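You operate a simulated robot arm through the tools that you are given. There is no shell and no other tool.

The job below is to be done with a simulated two-armed robot. You get a single attempt, and the scene is never put back.

## Task
Shut and lock the window, wipe the sill and let the blind halfway down.
Fine: wipe the water marks off with the green cloth and put it back. What is to be rubbed or washed off counts as gone when no trace of it is left.

Only the result counts: the job must be done as asked and must still hold three seconds after the hand-in. Knocking over, shifting, dropping, spilling or breaking anything else fails it. Flat cloth is picked up by pressing the open fingertips on it (5 to 10 N) and closing them slowly along it; thin cloth reads only 2 to 8 mm in the jaws.

## Robot
Two 7-joint arms with two-finger parallel grippers on one trunk that stands fixed in place. Base frame: the origin is at the foot of the trunk, x ahead of it, y to its left, z up; the work surface is at about z = 730. Lengths are in mm, angles in rad, forces in N, time in s.
The left shoulder is at [25, 182, 1236], the right one opposite. With the tool pointing down near the work surface each hand reaches from about 100 to 640 mm from the base axis, measured 20 degrees to its own side. Payload 3.91 kg a hand.
The TCP of each hand is the grasp point between the finger pads, 30 mm short of the fingertips. In the tool frame z runs along the fingers and y along their closing line. Largest opening 110 mm; finger width 20, thickness 10; the body of the gripper, 48 by 112 mm, starts 55 mm behind the TCP.
Orientation is that of the tool frame in the base frame, as a unit quaternion [x, y, z, w]. With the fingers straight down and closing along the base's y, the tool's x points along the base's -x, its y along +y and its z along -z.

## Interface
- The arms move only by the tool drive_tool. It takes "left_increments", "right_increments" or both (then of equal length, played together; a hand with none holds still); each is a list of rows, each a list of 7 numbers: the shift along the base's x, y, z in units of 300 mm (1.0 is 300 mm), then the turn, a rotation vector about the base's x, y, z in units of 120 degrees (1.0 is 120 degrees), then the closure in counts, from 0 (fully open) to 255 (shut). In form: [[x, y, z, rx, ry, rz, fingers], ...]. A call has 1 to 20 rows; each row is the pose to reach, as a shift and turn from the pose commanded when the call began. A call with a number of a shift or a turn outside -1 to 1 is refused whole. A row lasts 0.2 s, in which the tool goes at most 50 mm and 0.15 rad; a call with a longer step from one row to the next is refused whole, and so is a gripper value outside its range. Where a pose cannot be reached the arm comes as near as it can. A force on the tool above 90 N (or 10 N above the force at the start of the call, whichever is more), or a blocked arm, ends the call early, and 0.2 s more pass. The fingers move at their own pace (about 72 mm/s each) and stop on an object; they squeeze with about 24 N. The grip force told is the motor's: it shows also when the fingers shut on nothing. Time passes only in rows, and 0.2 s behind the last, so rows that repeat a pose let the fingers close. The reply holds the time, the measured pose of the TCP, the force on the tool along the base axes, the opening and the grip force, in the units named above and with some noise, with the torque about the TCP (base axes, N m) and any sound that the robot's microphone picked up.
- Cameras (640 x 400 px; columns grow to the right, rows downward): "scene" is now at [112.1, -63.6, 1482.9]; the picture's right is [-0.69, -0.73, 0.00], its down [-0.07, 0.06, -1.00] and it looks along [0.72, -0.69, -0.09] (base axes); focal length 238 px, centre (320, 200). "left" rides on the left gripper at [72, -17, -103] in its tool frame; the picture's right is [0.23, 0.97, 0.00], its down [-0.76, 0.18, -0.62] and it looks along [-0.61, 0.14, 0.78] (tool axes); focal length 222 px, centre (320, 200). "right" rides on the right gripper at [72, 17, -103] in its tool frame; the picture's right is [-0.23, 0.97, 0.00], its down [-0.76, -0.18, -0.62] and it looks along [-0.61, -0.14, 0.78] (tool axes); focal length 222 px, centre (320, 200). There is no depth. A picture from a camera that has moved, and an enlarged one, comes with that camera's place and axes in the base frame and with its lens.
- snapshot(camera): a new picture of that camera. The clock stands still meanwhile.
- slide_trunk(by): moves the trunk up (or, below 0, down) by that many mm; the arms and the scene camera ride with it, the base frame stays. It gives what a move gives, with no picture.
- pan_tilt(pan, tilt): turns the head with the scene camera to pan (to the left, within 1.396 rad either way) and tilt (down, from -0.506 to 1.204), counted from straight ahead of the robot (the tilt from the chest, where the trunk bows). It gives what a move gives.
- zoom(camera, box): a new picture of the part [left, top, right, bottom] of that camera's present view, enlarged. The clock stands still meanwhile.
- close_job(): hands the job in; it is judged then, once.

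Nothing tells you positions but the pictures and the camera data. Unless the task says otherwise, let go and move clear before handing in.

The tools are called after ">>>" as a command line: name --argument value ..., lists and objects as JSON in quotes. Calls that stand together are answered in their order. drive_tool: Moves the arms, as the interface text tells. Its arguments: {"type":"object","properties":{"left_increments":{"type":"array","items":{"type":"array","items":{"type":"number"}}},"right_increments":{"type":"array","items":{"type":"array","items":{"type":"number"}}}},"required":[]} The other tools are called the same way: slide_trunk (by) moves the trunk up or down; pan_tilt (pan, tilt) turns the head that bears the scene camera; snapshot (camera) takes a picture; zoom (camera, box) takes an enlarged picture of a part of a camera's view; close_job () hands the job in.

At the start:

```text
time: 0.0
left_tcp_pos: [294.8, -54.5, 1428.4]
left_orientation: [-0.001, 1.0, 0.0, 0.0]
left_wrist_force: [-0.4, 0.0, 0.1]
left_wrist_torque: [0.02, 0.02, 0.0]
left_gripper_width: 109.9
left_gripper_force: 0.0
right_tcp_pos: [234.8, -279.6, 1486.6]
right_orientation: [0.0, 1.0, 0.0, 0.0]
right_wrist_force: [0.3, 0.4, 0.8]
right_wrist_torque: [0.02, 0.0, -0.02]
right_gripper_width: 110.0
right_gripper_force: 0.1
trunk travel left (down, up): [-489.0, 26.0]
head pan, tilt (commanded): [-0.759, 0.093]
```

scene: 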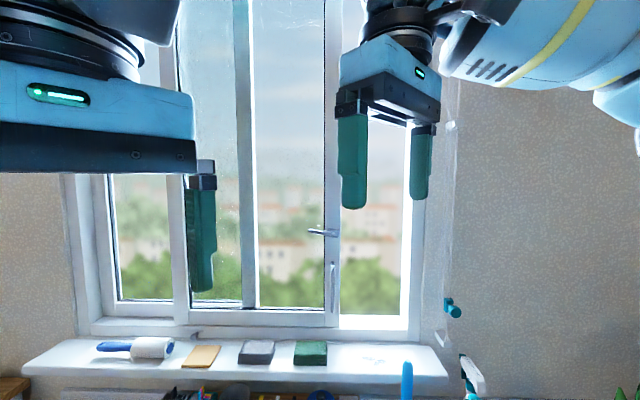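
right: 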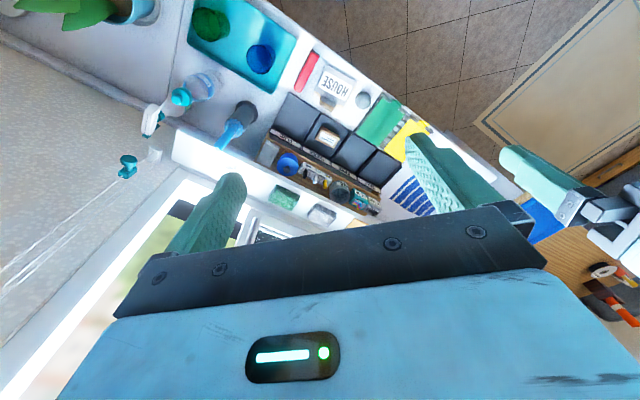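
left: 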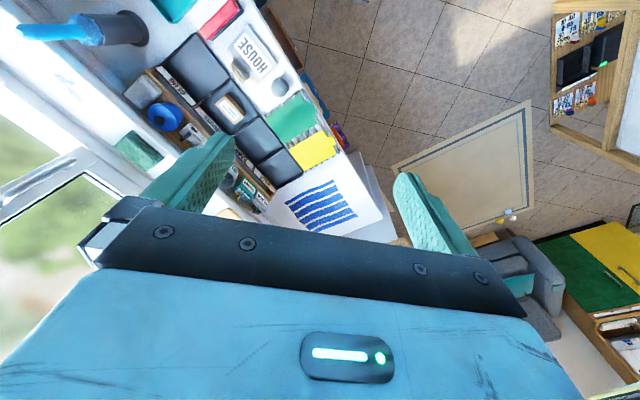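

I see a sliding window with a handle to the front-right, a sill with four items (lint roller, sponge, grey cloth, green cloth), and cords with teal tassels on the wall to the right. I'll look around first before moving anything.

>>> zoom --camera "scene" --box '[20, 300, 480, 400]'

>>> zoom --camera "scene" --box '[230, 180, 480, 340]'

>>> zoom --camera "scene" --box '[400, 280, 540, 400]'

```text
1.39 times, centred on (250, 350) of scene
camera zoom: at [112.1, -63.6, 1482.9], right [-0.69, -0.73, 0.0], down [-0.07, 0.06, -1.0], along [0.72, -0.69, -0.09], focal length 332 px, centre (417, -9)
```

zoom: 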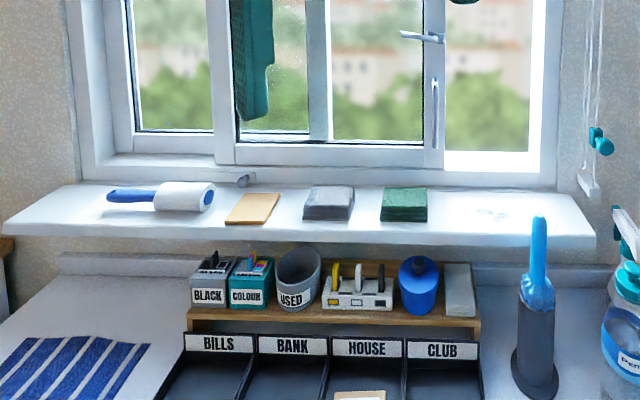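

```text
2.50 times, centred on (355, 260) of scene
camera zoom: at [112.1, -63.6, 1482.9], right [-0.69, -0.73, 0.0], down [-0.07, 0.06, -1.0], along [0.72, -0.69, -0.09], focal length 596 px, centre (232, 50)
```

zoom: 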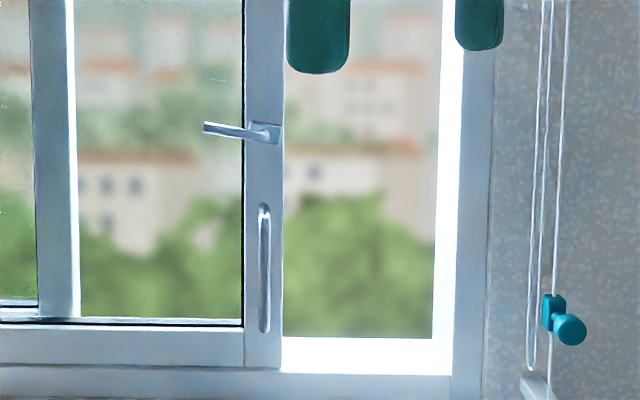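

```text
3.33 times, centred on (470, 340) of scene
camera zoom: at [112.1, -63.6, 1482.9], right [-0.69, -0.73, 0.0], down [-0.07, 0.06, -1.0], along [0.72, -0.69, -0.09], focal length 795 px, centre (-180, -267)
```

zoom: 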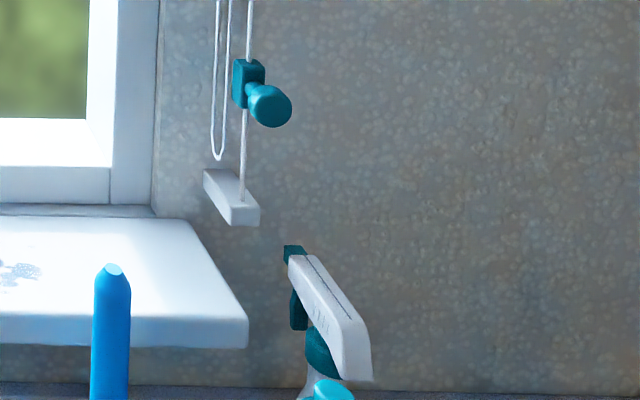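

The window sash is slid open to the left, with a lever and a pull on its right stile; the blind cords hang right of the frame. I'll pan the head to see the top, the cords and the sill.

>>> pan_tilt --pan -0.76 --tilt -0.45

>>> snapshot --camera "scene"

>>> pan_tilt --pan -0.76 --tilt 0.7

>>> snapshot --camera "scene"

>>> pan_tilt --pan -1.3 --tilt 0.4

>>> snapshot --camera "scene"

>>> pan_tilt --pan 0.0 --tilt 0.4

>>> snapshot --camera "scene"

```text
time: 1.0
left_tcp_pos: [293.5, -55.7, 1430.6]
left_orientation: [0.0, 1.0, -0.001, 0.0]
left_wrist_force: [0.5, 0.8, 0.2]
left_wrist_torque: [-0.01, 0.01, -0.01]
left_gripper_width: 109.9
left_gripper_force: 0.0
right_tcp_pos: [235.1, -280.1, 1487.0]
right_orientation: [0.0, 1.0, -0.001, 0.0]
right_wrist_force: [-0.8, 0.5, 0.3]
right_wrist_torque: [-0.01, -0.01, 0.03]
right_gripper_width: 110.0
right_gripper_force: 0.0
trunk travel left (down, up): [-489.0, 26.0]
head pan, tilt (commanded): [-0.759, -0.45]
```

```text
taken
camera scene: at [96.4, -48.8, 1528.0], right [-0.69, -0.73, 0.0], down [0.32, -0.3, -0.9], along [0.65, -0.62, 0.43], focal length 238 px, centre (320, 200)
```

scene: 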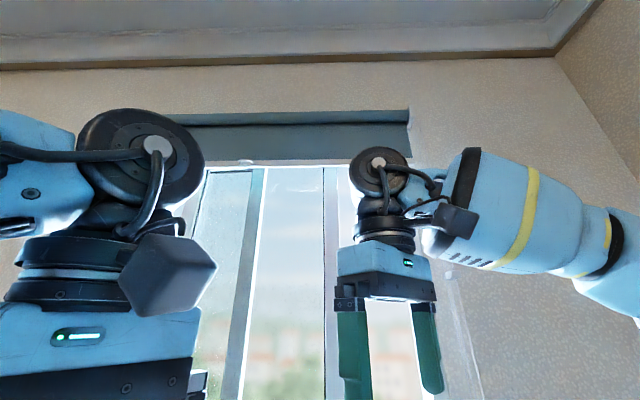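

```text
time: 2.3
left_tcp_pos: [297.7, -54.3, 1427.3]
left_orientation: [-0.003, 1.0, 0.0, -0.006]
left_wrist_force: [-0.2, 0.0, -0.4]
left_wrist_torque: [0.0, 0.0, 0.0]
left_gripper_width: 110.0
left_gripper_force: 0.1
right_tcp_pos: [235.3, -280.4, 1487.0]
right_orientation: [0.0, 1.0, 0.0, 0.0]
right_wrist_force: [-0.3, -0.2, 0.1]
right_wrist_torque: [0.0, 0.0, 0.01]
right_gripper_width: 110.2
right_gripper_force: 0.0
trunk travel left (down, up): [-489.0, 26.0]
head pan, tilt (commanded): [-0.759, 0.7]
```

```text
taken
camera scene: at [114.6, -63.6, 1465.5], right [-0.68, -0.74, 0.0], down [-0.2, 0.19, -0.96], along [0.71, -0.65, -0.28], focal length 238 px, centre (320, 200)
```

scene: 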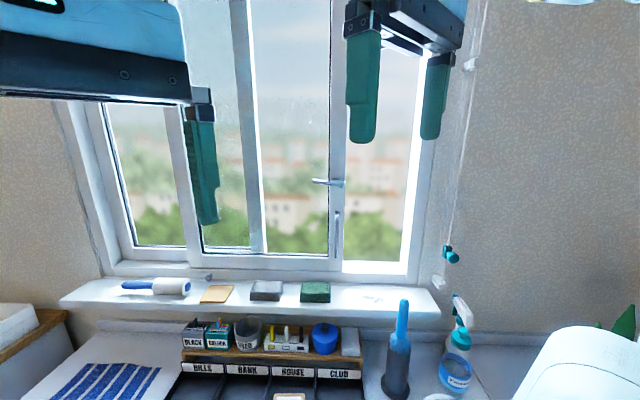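

```text
time: 3.3
left_tcp_pos: [296.8, -53.9, 1426.9]
left_orientation: [-0.003, 1.0, 0.0, -0.004]
left_wrist_force: [-0.2, 0.0, 0.8]
left_wrist_torque: [0.02, -0.02, -0.03]
left_gripper_width: 109.8
left_gripper_force: 0.1
right_tcp_pos: [236.0, -278.6, 1485.1]
right_orientation: [0.0, 1.0, 0.0, 0.001]
right_wrist_force: [0.0, 0.3, -0.3]
right_wrist_torque: [0.0, 0.02, -0.02]
right_gripper_width: 109.9
right_gripper_force: 0.1
trunk travel left (down, up): [-489.0, 26.0]
head pan, tilt (commanded): [-1.3, 0.4]
```

```text
taken
camera scene: at [113.7, -64.0, 1466.1], right [-0.68, -0.73, 0.0], down [-0.2, 0.18, -0.96], along [0.71, -0.66, -0.27], focal length 238 px, centre (320, 200)
```

scene: 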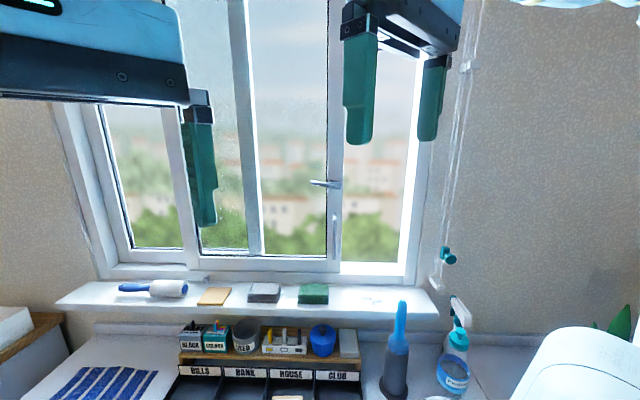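

```text
time: 4.8
left_tcp_pos: [292.8, -56.0, 1431.2]
left_orientation: [0.0, 1.0, 0.0, 0.0]
left_wrist_force: [-0.3, -0.3, 0.7]
left_wrist_torque: [-0.01, -0.01, 0.02]
left_gripper_width: 109.9
left_gripper_force: 0.1
right_tcp_pos: [234.5, -280.0, 1485.0]
right_orientation: [0.0, 1.0, 0.0, 0.0]
right_wrist_force: [-0.1, -0.8, 0.2]
right_wrist_torque: [-0.01, 0.01, 0.02]
right_gripper_width: 110.1
right_gripper_force: 0.0
trunk travel left (down, up): [-489.0, 26.0]
head pan, tilt (commanded): [0.0, 0.4]
```

```text
taken
camera scene: at [137.5, -0.8, 1454.5], right [0.0, -1.0, 0.0], down [-0.39, 0.0, -0.92], along [0.92, 0.0, -0.39], focal length 238 px, centre (320, 200)
```

scene: 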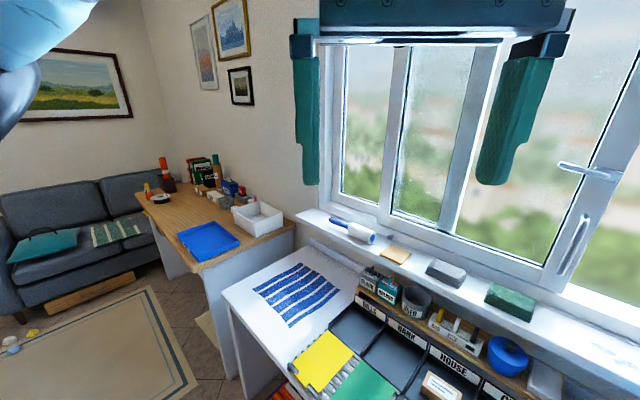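

The head was being blocked by the left hand, which sits right in front of it. I'll move the left hand off to the left and lower, clear of everything, then look again.

>>> drive_tool --left_increments '[[0, 0.14, 0, 0, 0, 0, 0], [0, 0.29, 0, 0, 0, 0, 0], [0, 0.44, -0.03, 0, 0, 0, 0], [0, 0.59, -0.08, 0, 0, 0, 0], [0, 0.74, -0.14, 0, 0, 0, 0], [0, 0.88, -0.2, 0, 0, 0, 0], [0, 1.0, -0.28, 0, 0, 0, 0], [0, 1.0, -0.28, 0, 0, 0, 0]]'

>>> pan_tilt --pan -1.1 --tilt 0.5

>>> snapshot --camera "scene"

```text
time: 6.6
left_tcp_pos: [294.9, 244.3, 1346.5]
left_orientation: [0.0, 1.0, 0.0, 0.0]
left_wrist_force: [-0.2, 0.1, 1.2]
left_wrist_torque: [0.0, 0.0, 0.0]
left_gripper_width: 109.9
left_gripper_force: 0.0
right_tcp_pos: [236.1, -280.4, 1485.9]
right_orientation: [0.0, 1.0, 0.0, 0.0]
right_wrist_force: [-0.3, -0.1, -0.6]
right_wrist_torque: [0.01, -0.03, 0.01]
right_gripper_width: 109.9
right_gripper_force: 0.1
trunk travel left (down, up): [-489.0, 26.0]
head pan, tilt (commanded): [0.0, 0.4]
```

```text
time: 7.9
left_tcp_pos: [296.3, 244.4, 1346.0]
left_orientation: [0.0, 1.0, 0.0, -0.001]
left_wrist_force: [0.6, -0.4, 0.7]
left_wrist_torque: [-0.03, 0.01, 0.01]
left_gripper_width: 110.3
left_gripper_force: 0.1
right_tcp_pos: [236.1, -279.6, 1486.3]
right_orientation: [0.0, 1.0, 0.0, 0.0]
right_wrist_force: [-0.1, 0.6, -0.1]
right_wrist_torque: [-0.01, -0.01, 0.01]
right_gripper_width: 110.0
right_gripper_force: 0.1
trunk travel left (down, up): [-489.0, 26.0]
head pan, tilt (commanded): [-1.1, 0.499]
```

```text
taken
camera scene: at [86.8, -81.3, 1445.2], right [-0.89, -0.45, 0.0], down [-0.22, 0.43, -0.88], along [0.4, -0.78, -0.48], focal length 238 px, centre (320, 200)
```

scene: 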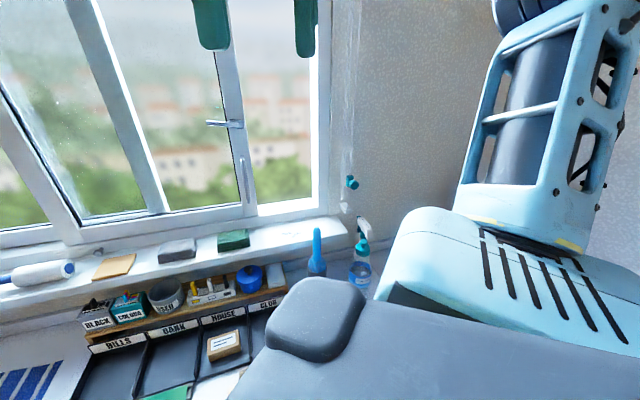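

>>> zoom --camera "scene" --box '[140, 200, 400, 300]'

>>> zoom --camera "scene" --box '[310, 120, 400, 270]'

>>> zoom --camera "scene" --box '[310, 0, 400, 150]'

>>> zoom --camera "scene" --box '[190, 90, 320, 220]'

```text
2.46 times, centred on (270, 250) of scene
camera zoom: at [86.8, -81.3, 1445.2], right [-0.89, -0.45, 0.0], down [-0.22, 0.43, -0.88], along [0.4, -0.78, -0.48], focal length 587 px, centre (443, 77)
```

zoom: 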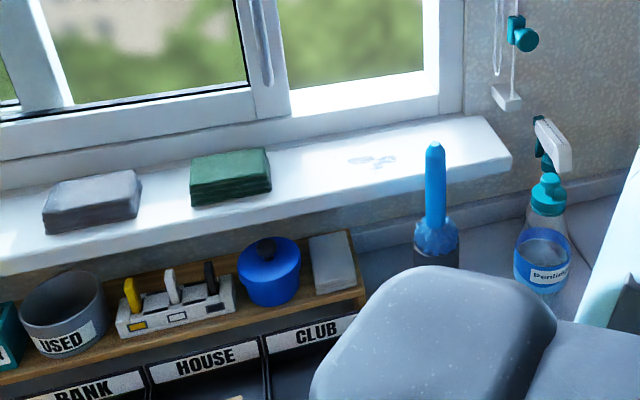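

```text
2.67 times, centred on (355, 195) of scene
camera zoom: at [86.8, -81.3, 1445.2], right [-0.89, -0.45, 0.0], down [-0.22, 0.43, -0.88], along [0.4, -0.78, -0.48], focal length 636 px, centre (227, 213)
```

zoom: 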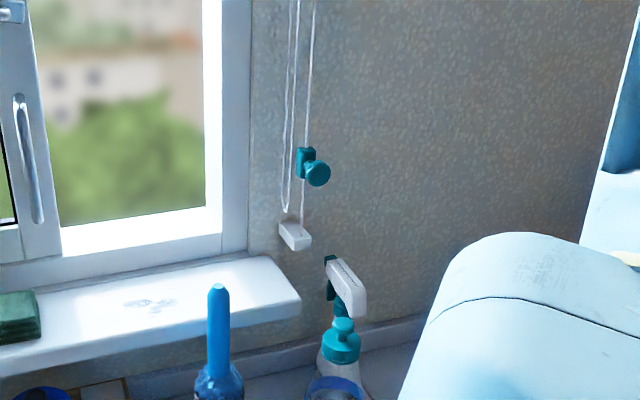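

```text
2.67 times, centred on (355, 75) of scene
camera zoom: at [86.8, -81.3, 1445.2], right [-0.89, -0.45, 0.0], down [-0.22, 0.43, -0.88], along [0.4, -0.78, -0.48], focal length 636 px, centre (227, 533)
```

zoom: 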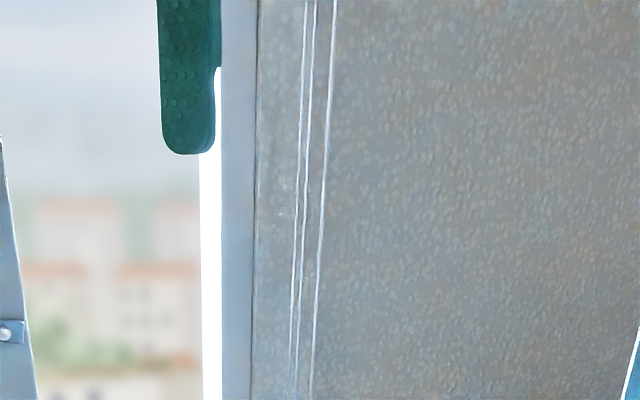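

```text
3.08 times, centred on (255, 155) of scene
camera zoom: at [86.8, -81.3, 1445.2], right [-0.89, -0.45, 0.0], down [-0.22, 0.43, -0.88], along [0.4, -0.78, -0.48], focal length 734 px, centre (520, 338)
```

zoom: 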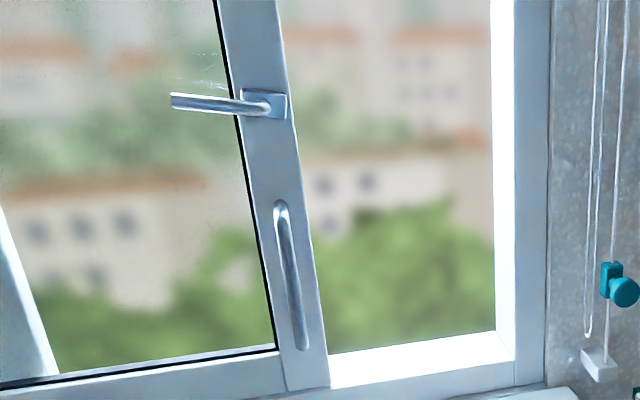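

The blind is rolled up in its cassette at the top. The sash is partly open to the left, and the water marks are on the right part of the sill, at about z 980. I'll turn the right hand to face the window squarely and use its camera for a closer look.

>>> drive_tool --right_increments '[[0.03, -0.05, 0, 0, 0, -0.065, 0], [0.07, -0.1, 0, 0, 0, -0.13, 0], [0.11, -0.15, 0, 0, 0, -0.195, 0], [0.15, -0.2, 0, 0, 0, -0.26, 0], [0.19, -0.25, 0, 0, 0, -0.32, 0], [0.22, -0.3, 0, 0, 0, -0.375, 0], [0.22, -0.3, 0, 0, 0, -0.375, 0]]'

>>> snapshot --camera "right"

>>> pan_tilt --pan -0.785 --tilt 0.3

>>> snapshot --camera "scene"

```text
time: 9.5
left_tcp_pos: [295.6, 245.9, 1346.0]
left_orientation: [0.0, 1.0, -0.001, 0.0]
left_wrist_force: [-0.2, -0.4, 0.4]
left_wrist_torque: [0.0, -0.03, -0.02]
left_gripper_width: 109.9
left_gripper_force: 0.1
right_tcp_pos: [303.2, -370.9, 1485.9]
right_orientation: [0.384, 0.924, 0.0, 0.001]
right_wrist_force: [-0.2, -0.8, 0.4]
right_wrist_torque: [0.01, -0.03, 0.0]
right_gripper_width: 110.0
right_gripper_force: 0.1
trunk travel left (down, up): [-489.0, 26.0]
head pan, tilt (commanded): [-1.1, 0.499]
```

```text
taken
camera right: at [263.3, -307.7, 1588.4], right [0.85, 0.53, 0.0], down [0.41, -0.66, 0.62], along [0.33, -0.53, -0.78], focal length 222 px, centre (320, 200)
```

right: 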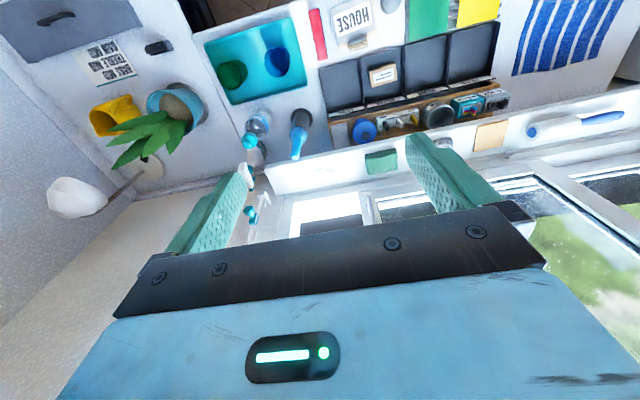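

```text
time: 10.3
left_tcp_pos: [295.3, 245.5, 1345.3]
left_orientation: [0.0, 1.0, 0.001, 0.0]
left_wrist_force: [-0.2, -0.7, 0.5]
left_wrist_torque: [0.02, -0.02, -0.04]
left_gripper_width: 109.8
left_gripper_force: 0.1
right_tcp_pos: [303.1, -370.4, 1486.6]
right_orientation: [0.383, 0.924, 0.001, 0.001]
right_wrist_force: [-1.1, -0.2, 1.0]
right_wrist_torque: [0.02, 0.0, -0.02]
right_gripper_width: 110.0
right_gripper_force: 0.0
trunk travel left (down, up): [-489.0, 26.0]
head pan, tilt (commanded): [-0.785, 0.3]
```

```text
taken
camera scene: at [111.4, -66.6, 1463.6], right [-0.71, -0.71, 0.0], down [-0.21, 0.21, -0.96], along [0.67, -0.68, -0.3], focal length 238 px, centre (320, 200)
```

scene: 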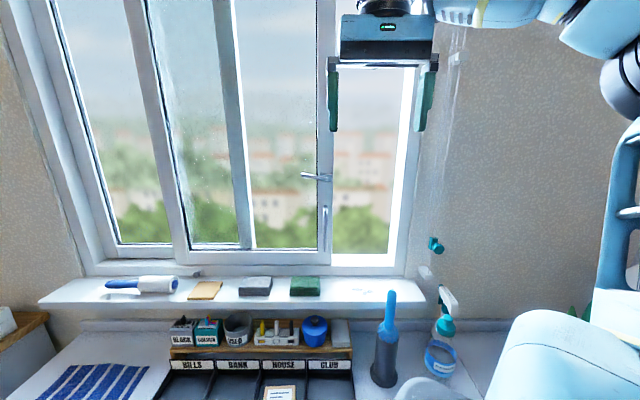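

>>> zoom --camera "scene" --box '[30, 240, 250, 340]'

>>> zoom --camera "scene" --box '[230, 220, 480, 345]'

>>> zoom --camera "scene" --box '[270, 150, 470, 275]'

>>> zoom --camera "right" --box '[220, 140, 420, 260]'

```text
2.91 times, centred on (140, 290) of scene
camera zoom: at [111.4, -66.6, 1463.6], right [-0.71, -0.71, 0.0], down [-0.21, 0.21, -0.96], along [0.67, -0.68, -0.3], focal length 694 px, centre (844, -62)
```

zoom: 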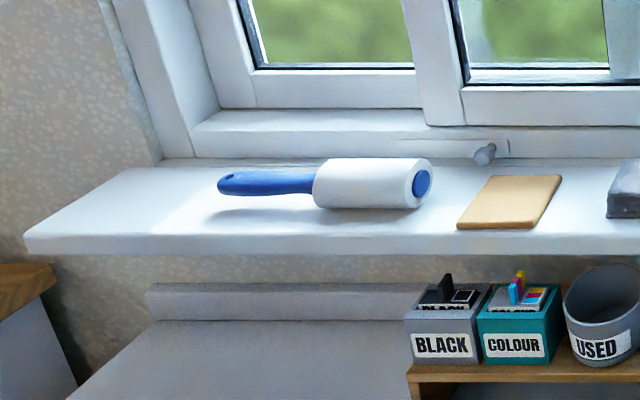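

```text
2.56 times, centred on (355, 282) of scene
camera zoom: at [111.4, -66.6, 1463.6], right [-0.71, -0.71, 0.0], down [-0.21, 0.21, -0.96], along [0.67, -0.68, -0.3], focal length 610 px, centre (230, -11)
```

zoom: 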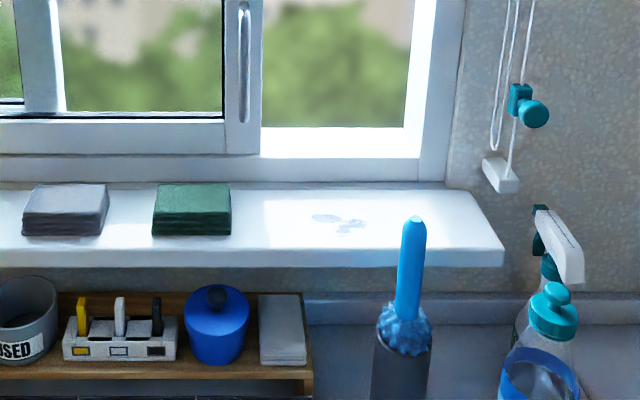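

```text
3.20 times, centred on (370, 212) of scene
camera zoom: at [111.4, -66.6, 1463.6], right [-0.71, -0.71, 0.0], down [-0.21, 0.21, -0.96], along [0.67, -0.68, -0.3], focal length 763 px, centre (160, 160)
```

zoom: 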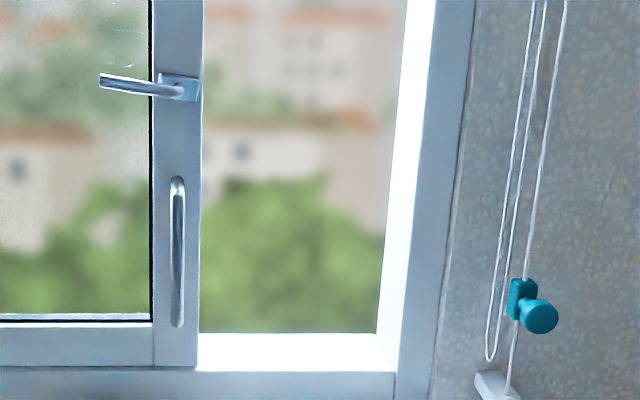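

```text
3.20 times, centred on (320, 200) of right
camera zoom: at [263.2, -308.0, 1588.3], right [0.85, 0.53, 0.0], down [0.41, -0.66, 0.62], along [0.33, -0.53, -0.78], focal length 711 px, centre (320, 200)
```

zoom: 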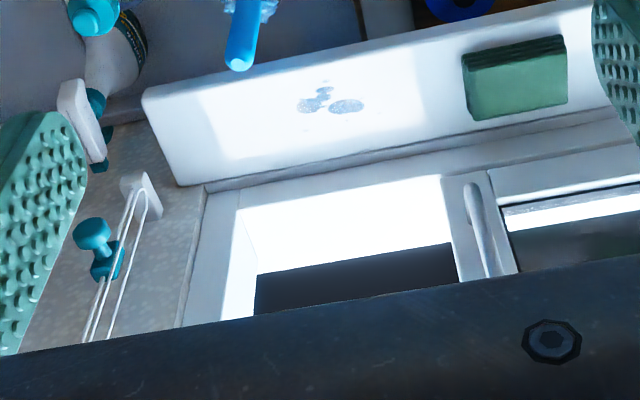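

The wall turns out to run at 45°, with its normal along (0.707, −0.707). The sill top is near z 957, and the pull handle is at about n 830. Next I'll study the cords along their full height.

>>> zoom --camera "scene" --box '[410, 200, 490, 300]'

>>> zoom --camera "scene" --box '[420, 20, 500, 120]'

>>> pan_tilt --pan -0.95 --tilt -0.35

>>> snapshot --camera "scene"

>>> zoom --camera "scene" --box '[280, 60, 480, 200]'

>>> zoom --camera "right" --box '[220, 170, 320, 250]'

```text
4.00 times, centred on (450, 250) of scene
camera zoom: at [111.4, -66.6, 1463.6], right [-0.71, -0.71, 0.0], down [-0.21, 0.21, -0.96], along [0.67, -0.68, -0.3], focal length 954 px, centre (-200, 0)
```

zoom: 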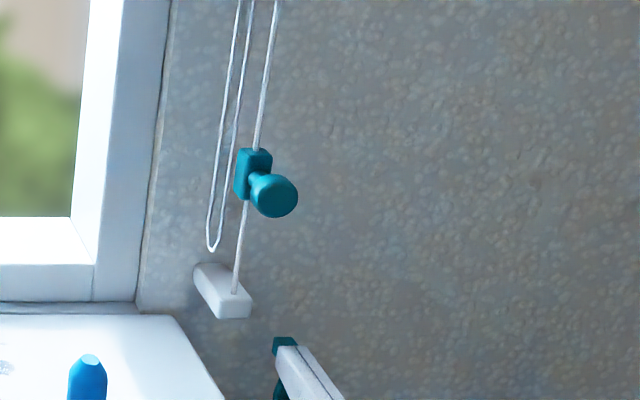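

```text
4.00 times, centred on (460, 70) of scene
camera zoom: at [111.4, -66.6, 1463.6], right [-0.71, -0.71, 0.0], down [-0.21, 0.21, -0.96], along [0.67, -0.68, -0.3], focal length 954 px, centre (-240, 720)
```

zoom: 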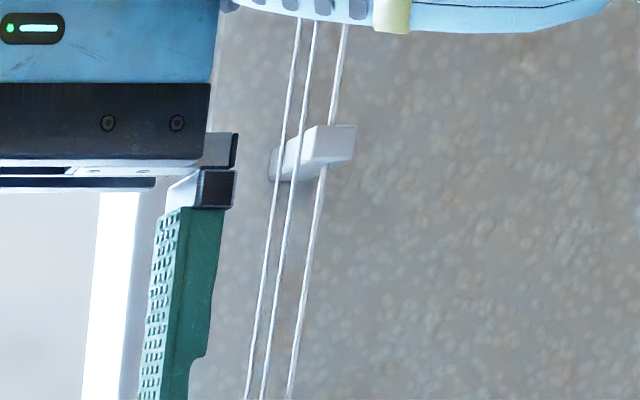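

```text
time: 11.3
left_tcp_pos: [295.2, 245.1, 1346.2]
left_orientation: [0.0, 1.0, 0.0, 0.0]
left_wrist_force: [0.6, -1.2, 0.4]
left_wrist_torque: [-0.02, 0.0, -0.01]
left_gripper_width: 109.9
left_gripper_force: 0.1
right_tcp_pos: [302.6, -370.3, 1485.8]
right_orientation: [0.382, 0.924, 0.001, 0.0]
right_wrist_force: [-0.1, 0.5, 0.2]
right_wrist_torque: [0.02, -0.01, 0.02]
right_gripper_width: 109.8
right_gripper_force: 0.1
trunk travel left (down, up): [-489.0, 26.0]
head pan, tilt (commanded): [-0.949, -0.351]
```

```text
taken
camera scene: at [89.7, -62.2, 1520.7], right [-0.81, -0.58, 0.0], down [0.2, -0.28, -0.94], along [0.55, -0.76, 0.34], focal length 238 px, centre (320, 200)
```

scene: 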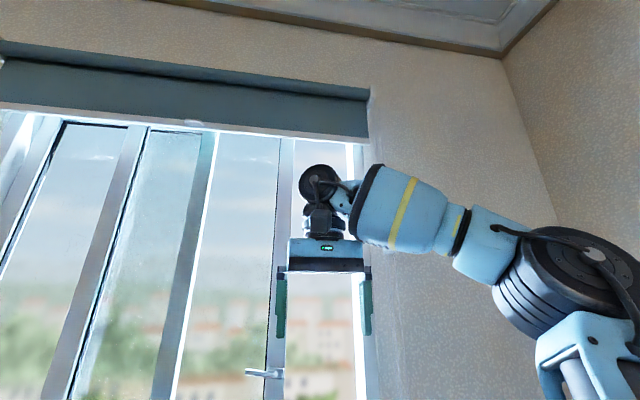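

```text
2.86 times, centred on (380, 130) of scene
camera zoom: at [89.7, -62.2, 1520.7], right [-0.81, -0.58, 0.0], down [0.2, -0.28, -0.94], along [0.55, -0.76, 0.34], focal length 681 px, centre (149, 400)
```

zoom: 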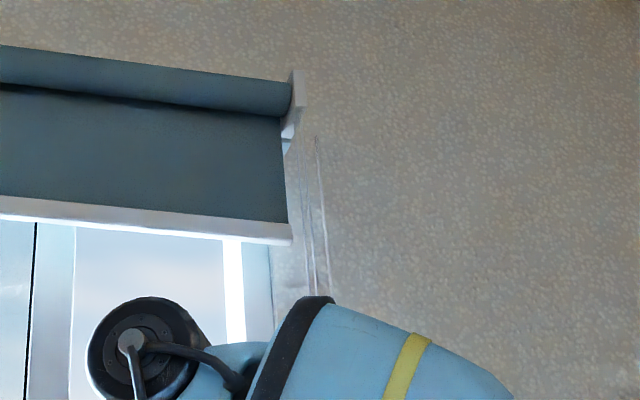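

```text
5.00 times, centred on (270, 210) of right
camera zoom: at [263.3, -307.9, 1588.3], right [0.85, 0.53, 0.0], down [0.41, -0.66, 0.62], along [0.33, -0.53, -0.78], focal length 1111 px, centre (570, 150)
```

zoom: 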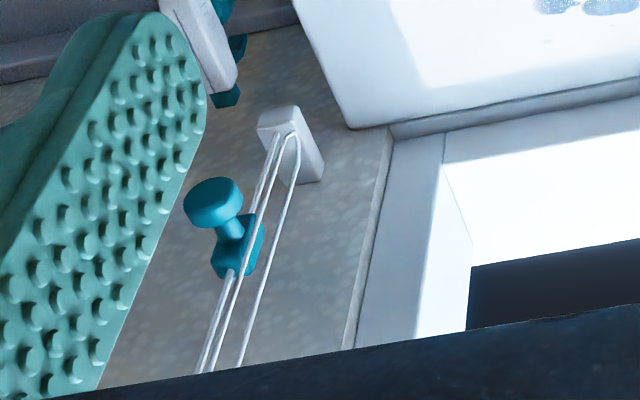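

The roller blind hangs only a little way down, and the teal slider knob on a guide rod at the right (n≈766, u≈324, z≈1112) seems to drive it. First comes the window. I'll tilt the right hand forward until its fingers point at the window, halfway for now, and check.

>>> drive_tool --right_increments '[[0.052, -0.028, -0.083, -0.0442, -0.0442, 0, 0], [0.105, -0.055, -0.167, -0.0884, -0.0884, 0, 0], [0.157, -0.083, -0.25, -0.1326, -0.1326, 0, 0], [0.209, -0.111, -0.333, -0.1768, -0.1768, 0, 0], [0.262, -0.139, -0.417, -0.221, -0.221, 0, 0], [0.314, -0.167, -0.5, -0.2652, -0.2652, 0, 0]]'

>>> pan_tilt --pan -0.785 --tilt 0.2

>>> snapshot --camera "scene"

>>> snapshot --camera "right"

```text
time: 12.7
left_tcp_pos: [296.0, 244.4, 1347.1]
left_orientation: [0.001, 1.0, 0.0, 0.0]
left_wrist_force: [0.4, -0.7, -0.8]
left_wrist_torque: [-0.02, 0.03, 0.0]
left_gripper_width: 110.1
left_gripper_force: 0.0
right_tcp_pos: [397.3, -419.0, 1335.1]
right_orientation: [0.353, 0.853, -0.146, 0.355]
right_wrist_force: [0.8, 0.1, 0.2]
right_wrist_torque: [-0.02, -0.02, -0.01]
right_gripper_width: 110.2
right_gripper_force: 0.1
trunk travel left (down, up): [-489.0, 26.0]
head pan, tilt (commanded): [-0.949, -0.351]
```

```text
time: 13.7
left_tcp_pos: [294.9, 244.5, 1346.0]
left_orientation: [0.0, 1.0, 0.001, 0.001]
left_wrist_force: [0.7, -0.3, -0.2]
left_wrist_torque: [0.01, 0.0, 0.0]
left_gripper_width: 109.9
left_gripper_force: 0.0
right_tcp_pos: [397.5, -420.2, 1336.5]
right_orientation: [0.354, 0.854, -0.147, 0.353]
right_wrist_force: [-0.1, 0.2, 0.3]
right_wrist_torque: [0.0, 0.04, 0.0]
right_gripper_width: 110.2
right_gripper_force: 0.0
trunk travel left (down, up): [-489.0, 26.0]
head pan, tilt (commanded): [-0.785, 0.201]
```

```text
taken
camera scene: at [111.3, -66.3, 1473.0], right [-0.71, -0.71, 0.0], down [-0.14, 0.14, -0.98], along [0.69, -0.69, -0.2], focal length 238 px, centre (320, 200)
```

scene: 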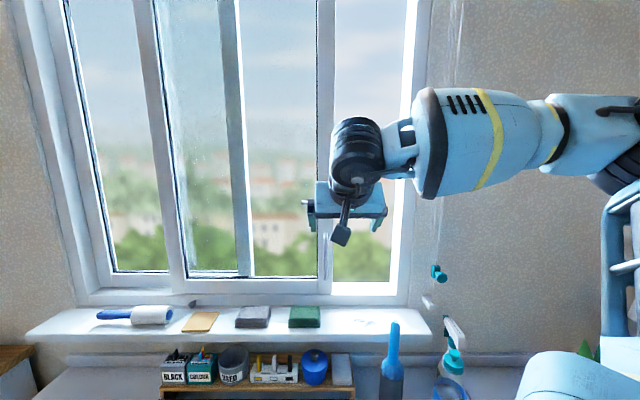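

```text
taken
camera right: at [320.8, -320.1, 1357.5], right [0.8, 0.57, 0.16], down [-0.06, -0.2, 0.98], along [0.59, -0.79, -0.12], focal length 222 px, centre (320, 200)
```

right: 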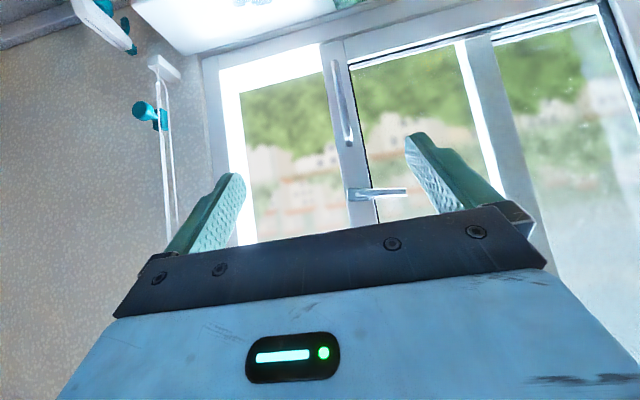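

>>> zoom --camera "right" --box '[310, 30, 430, 230]'

>>> zoom --camera "right" --box '[80, 0, 400, 200]'

>>> zoom --camera "scene" --box '[280, 150, 480, 300]'

```text
2.00 times, centred on (370, 130) of right
camera zoom: at [320.8, -320.1, 1357.5], right [0.8, 0.57, 0.16], down [-0.06, -0.2, 0.98], along [0.59, -0.79, -0.12], focal length 444 px, centre (220, 340)
```

zoom: 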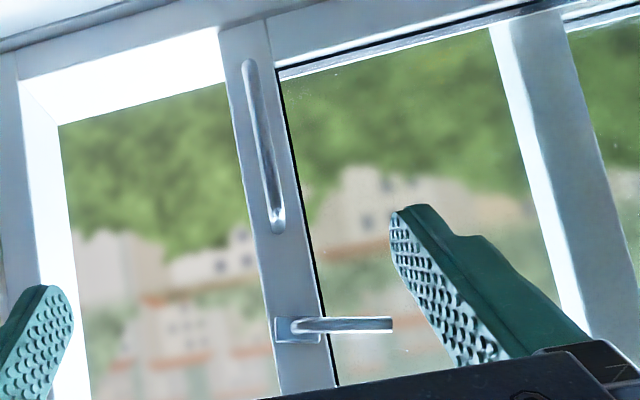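

```text
2.00 times, centred on (240, 100) of right
camera zoom: at [320.8, -320.1, 1357.5], right [0.8, 0.57, 0.16], down [-0.06, -0.2, 0.98], along [0.59, -0.79, -0.12], focal length 444 px, centre (480, 400)
```

zoom: 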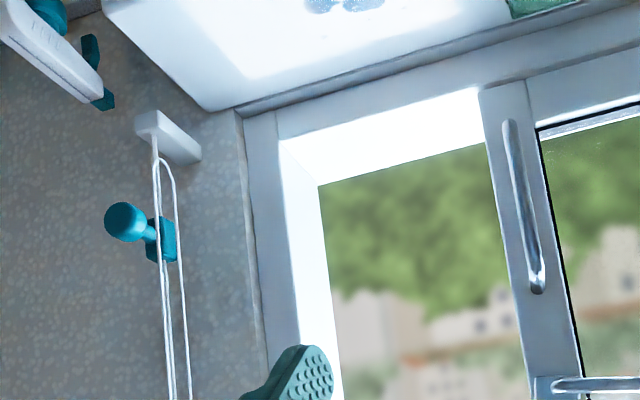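

```text
2.67 times, centred on (380, 225) of scene
camera zoom: at [111.3, -66.3, 1473.0], right [-0.71, -0.71, 0.0], down [-0.14, 0.14, -0.98], along [0.69, -0.69, -0.2], focal length 636 px, centre (160, 133)
```

zoom: 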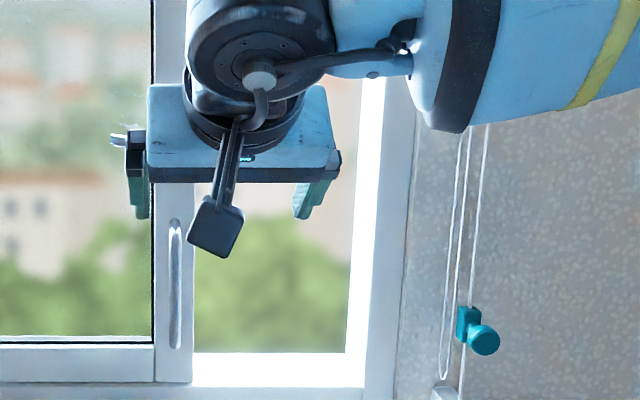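

The camera data put the sash face at n≈838, the pull handle bar at n≈812, u≈−15, z 1075–1215, and the lever pivot at z≈1315 pointing left. I'll finish tilting the hand to horizontal in front of the pull handle and part-close the fingers to about 40 mm.

>>> drive_tool --right_increments '[[0.068, -0.043, -0.103, -0.0442, -0.0442, 0, 60], [0.136, -0.087, -0.207, -0.0884, -0.0884, 0, 120], [0.205, -0.13, -0.31, -0.1326, -0.1326, 0, 162], [0.273, -0.173, -0.413, -0.1768, -0.1768, 0, 162], [0.341, -0.217, -0.517, -0.221, -0.221, 0, 162], [0.409, -0.26, -0.62, -0.2652, -0.2652, 0, 162], [0.409, -0.26, -0.62, -0.2652, -0.2652, 0, 162]]'

>>> snapshot --camera "right"

>>> snapshot --camera "scene"

```text
time: 15.3
left_tcp_pos: [293.1, 245.9, 1346.1]
left_orientation: [0.0, 1.0, 0.0, 0.0]
left_wrist_force: [-0.9, 0.3, 0.0]
left_wrist_torque: [-0.05, -0.02, 0.03]
left_gripper_width: 110.2
left_gripper_force: 0.1
right_tcp_pos: [518.9, -496.3, 1151.5]
right_orientation: [0.27, 0.652, -0.27, 0.655]
right_wrist_force: [-0.6, -0.5, -0.1]
right_wrist_torque: [0.01, 0.01, -0.03]
right_gripper_width: 40.3
right_gripper_force: 0.2
trunk travel left (down, up): [-489.0, 26.0]
head pan, tilt (commanded): [-0.785, 0.201]
```

```text
taken
camera right: at [457.4, -412.0, 1078.7], right [0.69, 0.69, 0.23], down [-0.57, 0.32, 0.76], along [0.45, -0.65, 0.61], focal length 222 px, centre (320, 200)
```

right: 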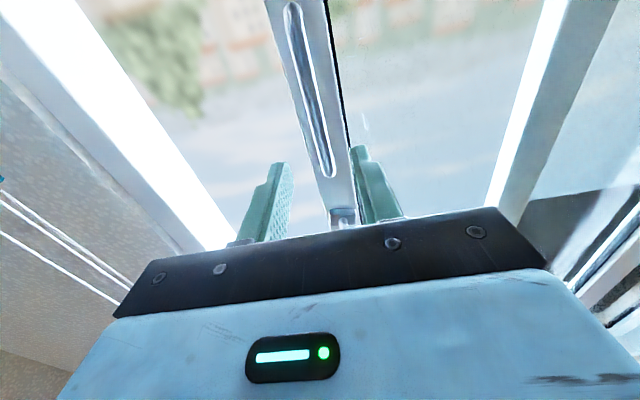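

```text
taken
camera scene: at [109.8, -66.0, 1473.2], right [-0.71, -0.71, 0.0], down [-0.14, 0.14, -0.98], along [0.69, -0.69, -0.2], focal length 238 px, centre (320, 200)
```

scene: 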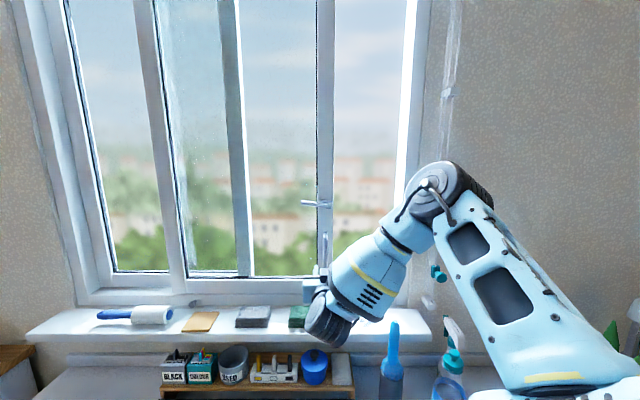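

The hand is level in front of the pull handle. A wide-baseline fix now puts the bar nearer n≈842, so I'll advance in small steps and look.

>>> drive_tool --right_increments '[[0.075, -0.075, 0, 0, 0, 0, 162], [0.15, -0.15, 0, 0, 0, 0, 162], [0.19, -0.19, 0, 0, 0, 0, 162], [0.19, -0.19, 0, 0, 0, 0, 162]]'

>>> snapshot --camera "right"

>>> zoom --camera "scene" --box '[260, 180, 400, 330]'

```text
time: 16.3
left_tcp_pos: [295.5, 244.4, 1345.7]
left_orientation: [0.0, 1.0, 0.0, 0.0]
left_wrist_force: [-0.6, 0.1, 0.7]
left_wrist_torque: [0.04, -0.03, 0.0]
left_gripper_width: 110.1
left_gripper_force: 0.1
right_tcp_pos: [575.3, -555.3, 1150.6]
right_orientation: [0.271, 0.654, -0.27, 0.653]
right_wrist_force: [-0.2, 0.4, -0.9]
right_wrist_torque: [0.0, 0.01, -0.03]
right_gripper_width: 40.4
right_gripper_force: 0.1
trunk travel left (down, up): [-489.0, 26.0]
head pan, tilt (commanded): [-0.785, 0.201]
```

```text
taken
camera right: at [513.8, -470.5, 1078.2], right [0.69, 0.69, 0.23], down [-0.57, 0.32, 0.76], along [0.45, -0.65, 0.61], focal length 222 px, centre (320, 200)
```

right: 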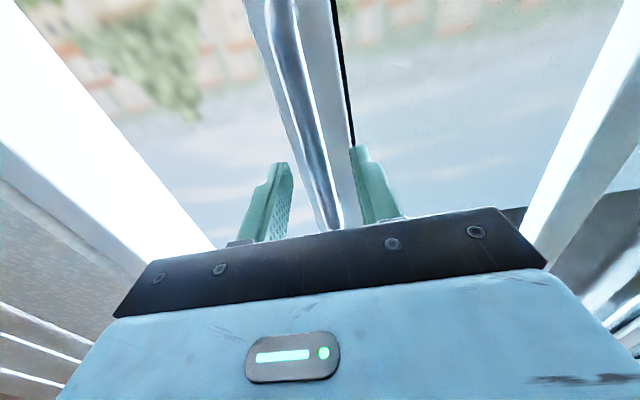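

```text
2.67 times, centred on (330, 255) of scene
camera zoom: at [110.9, -66.2, 1473.0], right [-0.71, -0.71, 0.0], down [-0.14, 0.14, -0.98], along [0.69, -0.69, -0.2], focal length 636 px, centre (293, 53)
```

zoom: 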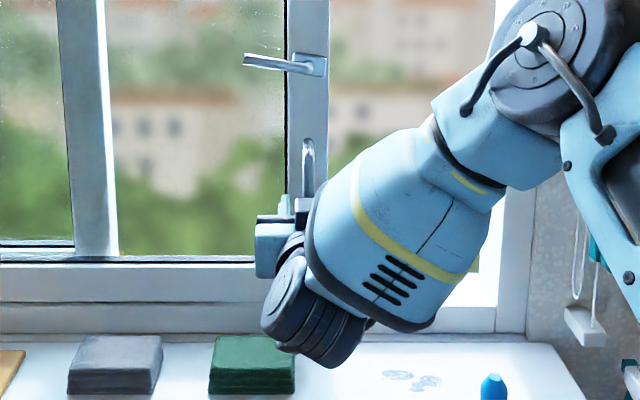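

>>> drive_tool --right_increments '[[0.012, -0.012, 0, 0, 0, 0, 162], [0.024, -0.024, 0, 0, 0, 0, 162], [0.035, -0.035, 0, 0, 0, 0, 162], [0.035, -0.035, 0, 0, 0, 0, 162]]'

>>> snapshot --camera "right"

```text
time: 17.3
left_tcp_pos: [296.3, 245.2, 1346.9]
left_orientation: [0.0, 1.0, 0.0, -0.001]
left_wrist_force: [0.0, -0.1, 0.8]
left_wrist_torque: [0.0, -0.01, 0.01]
left_gripper_width: 110.1
left_gripper_force: 0.0
right_tcp_pos: [587.6, -564.2, 1150.2]
right_orientation: [0.271, 0.653, -0.271, 0.653]
right_wrist_force: [-0.4, 0.7, -0.2]
right_wrist_torque: [-0.01, 0.02, 0.01]
right_gripper_width: 40.2
right_gripper_force: 0.1
trunk travel left (down, up): [-489.0, 26.0]
head pan, tilt (commanded): [-0.785, 0.201]
```

```text
taken
camera right: at [525.5, -480.0, 1077.7], right [0.69, 0.69, 0.23], down [-0.57, 0.32, 0.76], along [0.45, -0.65, 0.61], focal length 222 px, centre (320, 200)
```

right: 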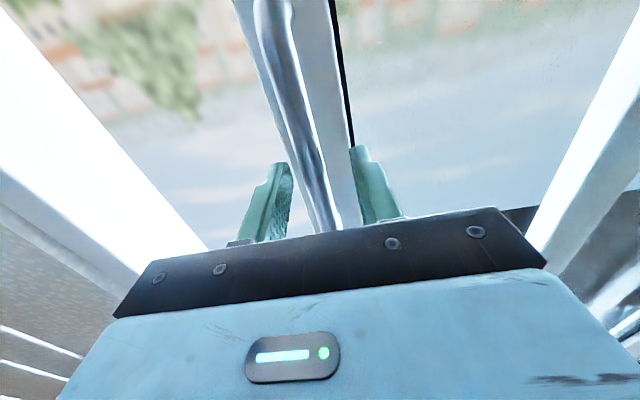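

>>> drive_tool --right_increments '[[0.01, -0.01, 0, 0, 0, 0, 162], [0.02, -0.02, 0, 0, 0, 0, 162], [0.028, -0.028, 0, 0, 0, 0, 162], [0.028, -0.028, 0, 0, 0, 0, 162]]'

>>> snapshot --camera "right"

>>> zoom --camera "scene" --box '[270, 180, 370, 300]'

```text
time: 18.3
left_tcp_pos: [295.8, 243.7, 1346.9]
left_orientation: [0.0, 1.0, 0.0, 0.0]
left_wrist_force: [0.3, 1.1, 0.7]
left_wrist_torque: [0.01, 0.02, 0.03]
left_gripper_width: 109.8
left_gripper_force: 0.0
right_tcp_pos: [594.9, -573.5, 1150.3]
right_orientation: [0.27, 0.654, -0.27, 0.653]
right_wrist_force: [0.4, -0.6, 0.4]
right_wrist_torque: [-0.01, 0.06, 0.02]
right_gripper_width: 40.1
right_gripper_force: 0.0
trunk travel left (down, up): [-489.0, 26.0]
head pan, tilt (commanded): [-0.785, 0.201]
```

```text
taken
camera right: at [533.5, -488.6, 1077.2], right [0.69, 0.69, 0.23], down [-0.57, 0.31, 0.76], along [0.45, -0.65, 0.61], focal length 222 px, centre (320, 200)
```

right: 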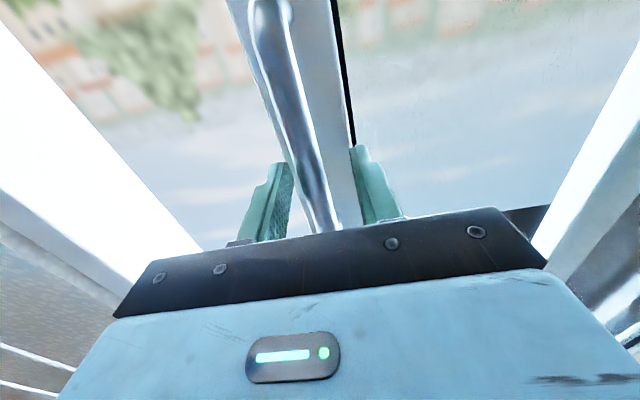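

```text
3.33 times, centred on (320, 240) of scene
camera zoom: at [111.2, -66.3, 1472.9], right [-0.71, -0.71, 0.0], down [-0.14, 0.14, -0.98], along [0.69, -0.69, -0.2], focal length 795 px, centre (320, 67)
```

zoom: 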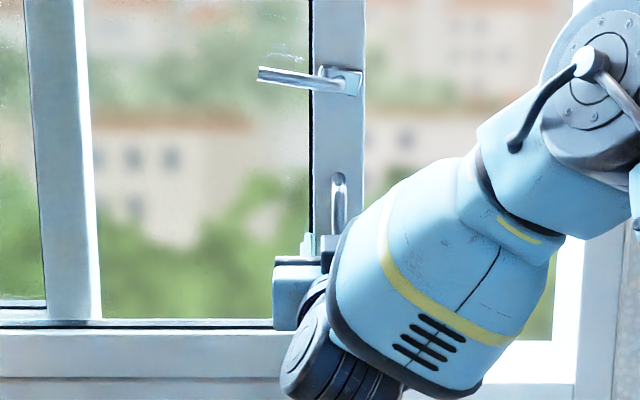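

The bar now lies between the fingertips, with about 12 mm of overlap. I'll close on it gently and check the opening.

>>> drive_tool --right_increments '[[-0.005, -0.009, 0, 0, 0, 0, 175], [-0.005, -0.009, 0, 0, 0, 0, 190], [-0.005, -0.009, 0, 0, 0, 0, 205], [-0.005, -0.009, 0, 0, 0, 0, 220], [-0.005, -0.009, 0, 0, 0, 0, 240], [-0.005, -0.009, 0, 0, 0, 0, 255], [-0.005, -0.009, 0, 0, 0, 0, 255]]'

>>> snapshot --camera "right"

```text
time: 19.9
left_tcp_pos: [296.1, 246.2, 1346.1]
left_orientation: [0.0, 1.0, 0.001, 0.0]
left_wrist_force: [0.1, -0.1, 0.0]
left_wrist_torque: [-0.02, 0.02, 0.0]
left_gripper_width: 109.9
left_gripper_force: 0.0
right_tcp_pos: [593.7, -574.7, 1151.0]
right_orientation: [0.271, 0.653, -0.271, 0.653]
right_wrist_force: [2.4, 2.3, 0.6]
right_wrist_torque: [0.24, 0.24, 0.01]
right_gripper_width: 13.3
right_gripper_force: 44.8
trunk travel left (down, up): [-489.0, 26.0]
head pan, tilt (commanded): [-0.785, 0.201]
```

```text
taken
camera right: at [532.3, -490.6, 1077.5], right [0.69, 0.69, 0.23], down [-0.57, 0.32, 0.76], along [0.45, -0.65, 0.61], focal length 222 px, centre (320, 200)
```

right: 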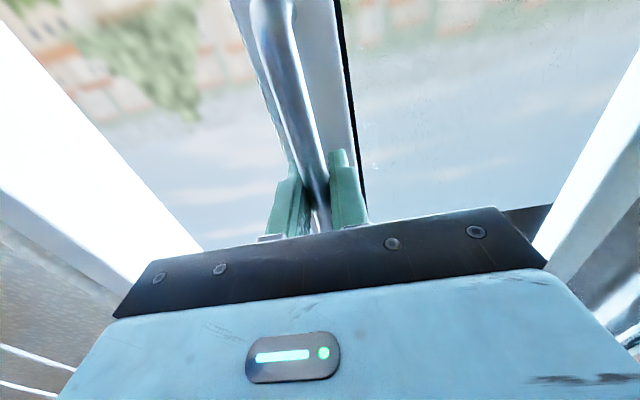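

The handle is gripped, with 13 mm in the jaws. Now I'll slide the sash right along the wall, watching the forces.

>>> drive_tool --right_increments '[[-0.02, -0.02, 0, 0, 0, 0, 255], [-0.045, -0.045, 0, 0, 0, 0, 255], [-0.07, -0.07, 0, 0, 0, 0, 255], [-0.095, -0.095, 0, 0, 0, 0, 255], [-0.12, -0.12, 0, 0, 0, 0, 255], [-0.145, -0.145, 0, 0, 0, 0, 255]]'

>>> snapshot --camera "scene"

```text
time: 21.3
left_tcp_pos: [298.0, 244.4, 1345.5]
left_orientation: [-0.001, 1.0, 0.001, -0.001]
left_wrist_force: [0.1, 0.1, 0.6]
left_wrist_torque: [-0.02, 0.01, -0.01]
left_gripper_width: 109.9
left_gripper_force: 0.0
right_tcp_pos: [567.8, -601.3, 1151.3]
right_orientation: [0.276, 0.655, -0.274, 0.648]
right_wrist_force: [-0.6, -1.9, -18.5]
right_wrist_torque: [-0.68, -0.76, -0.05]
right_gripper_width: 13.5
right_gripper_force: 44.6
right hand out of reach, approached as far as the arm can: row 4, 5, 6
trunk travel left (down, up): [-489.0, 26.0]
head pan, tilt (commanded): [-0.785, 0.201]
```

```text
taken
camera scene: at [112.9, -68.3, 1472.5], right [-0.71, -0.71, 0.0], down [-0.14, 0.14, -0.98], along [0.69, -0.69, -0.2], focal length 238 px, centre (320, 200)
```

scene: 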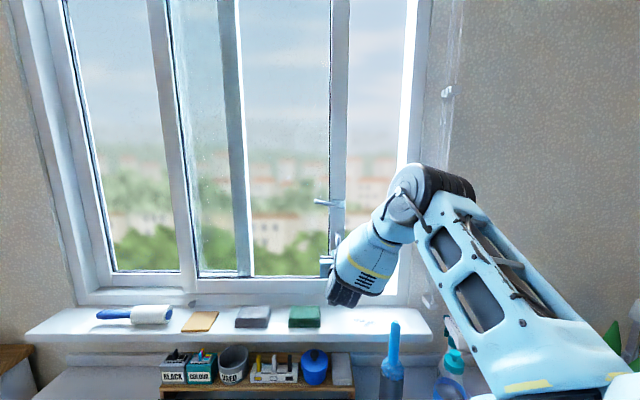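

The sash slides freely, but the arm ran into a joint limit in this wrist posture. I'll open the jaws a little around the bar, pitch the fingers 40° downward to ease the wrist, and go on pushing from there.

>>> drive_tool --right_increments '[[0, 0, 0, 0, 0, 0, 200], [0, 0, 0, 0, 0, 0, 185], [0, 0, 0, 0, 0, 0, 185]]'

>>> snapshot --camera "right"

```text
time: 22.1
left_tcp_pos: [294.1, 245.7, 1346.0]
left_orientation: [0.001, 1.0, 0.0, 0.001]
left_wrist_force: [-1.0, 0.2, 0.8]
left_wrist_torque: [0.01, 0.01, -0.01]
left_gripper_width: 109.9
left_gripper_force: 0.1
right_tcp_pos: [566.9, -599.2, 1155.1]
right_orientation: [0.275, 0.652, -0.274, 0.651]
right_wrist_force: [0.1, 0.1, 1.0]
right_wrist_torque: [-0.02, 0.01, -0.01]
right_gripper_width: 30.4
right_gripper_force: 0.0
trunk travel left (down, up): [-489.0, 26.0]
head pan, tilt (commanded): [-0.785, 0.201]
```

```text
taken
camera right: at [506.1, -514.2, 1083.0], right [0.7, 0.68, 0.23], down [-0.56, 0.32, 0.76], along [0.45, -0.66, 0.61], focal length 222 px, centre (320, 200)
```

right: 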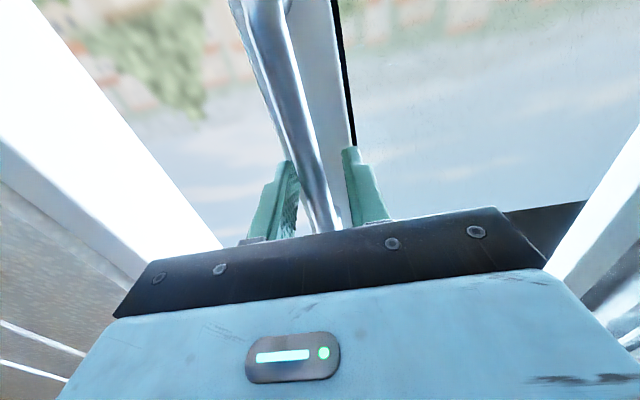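

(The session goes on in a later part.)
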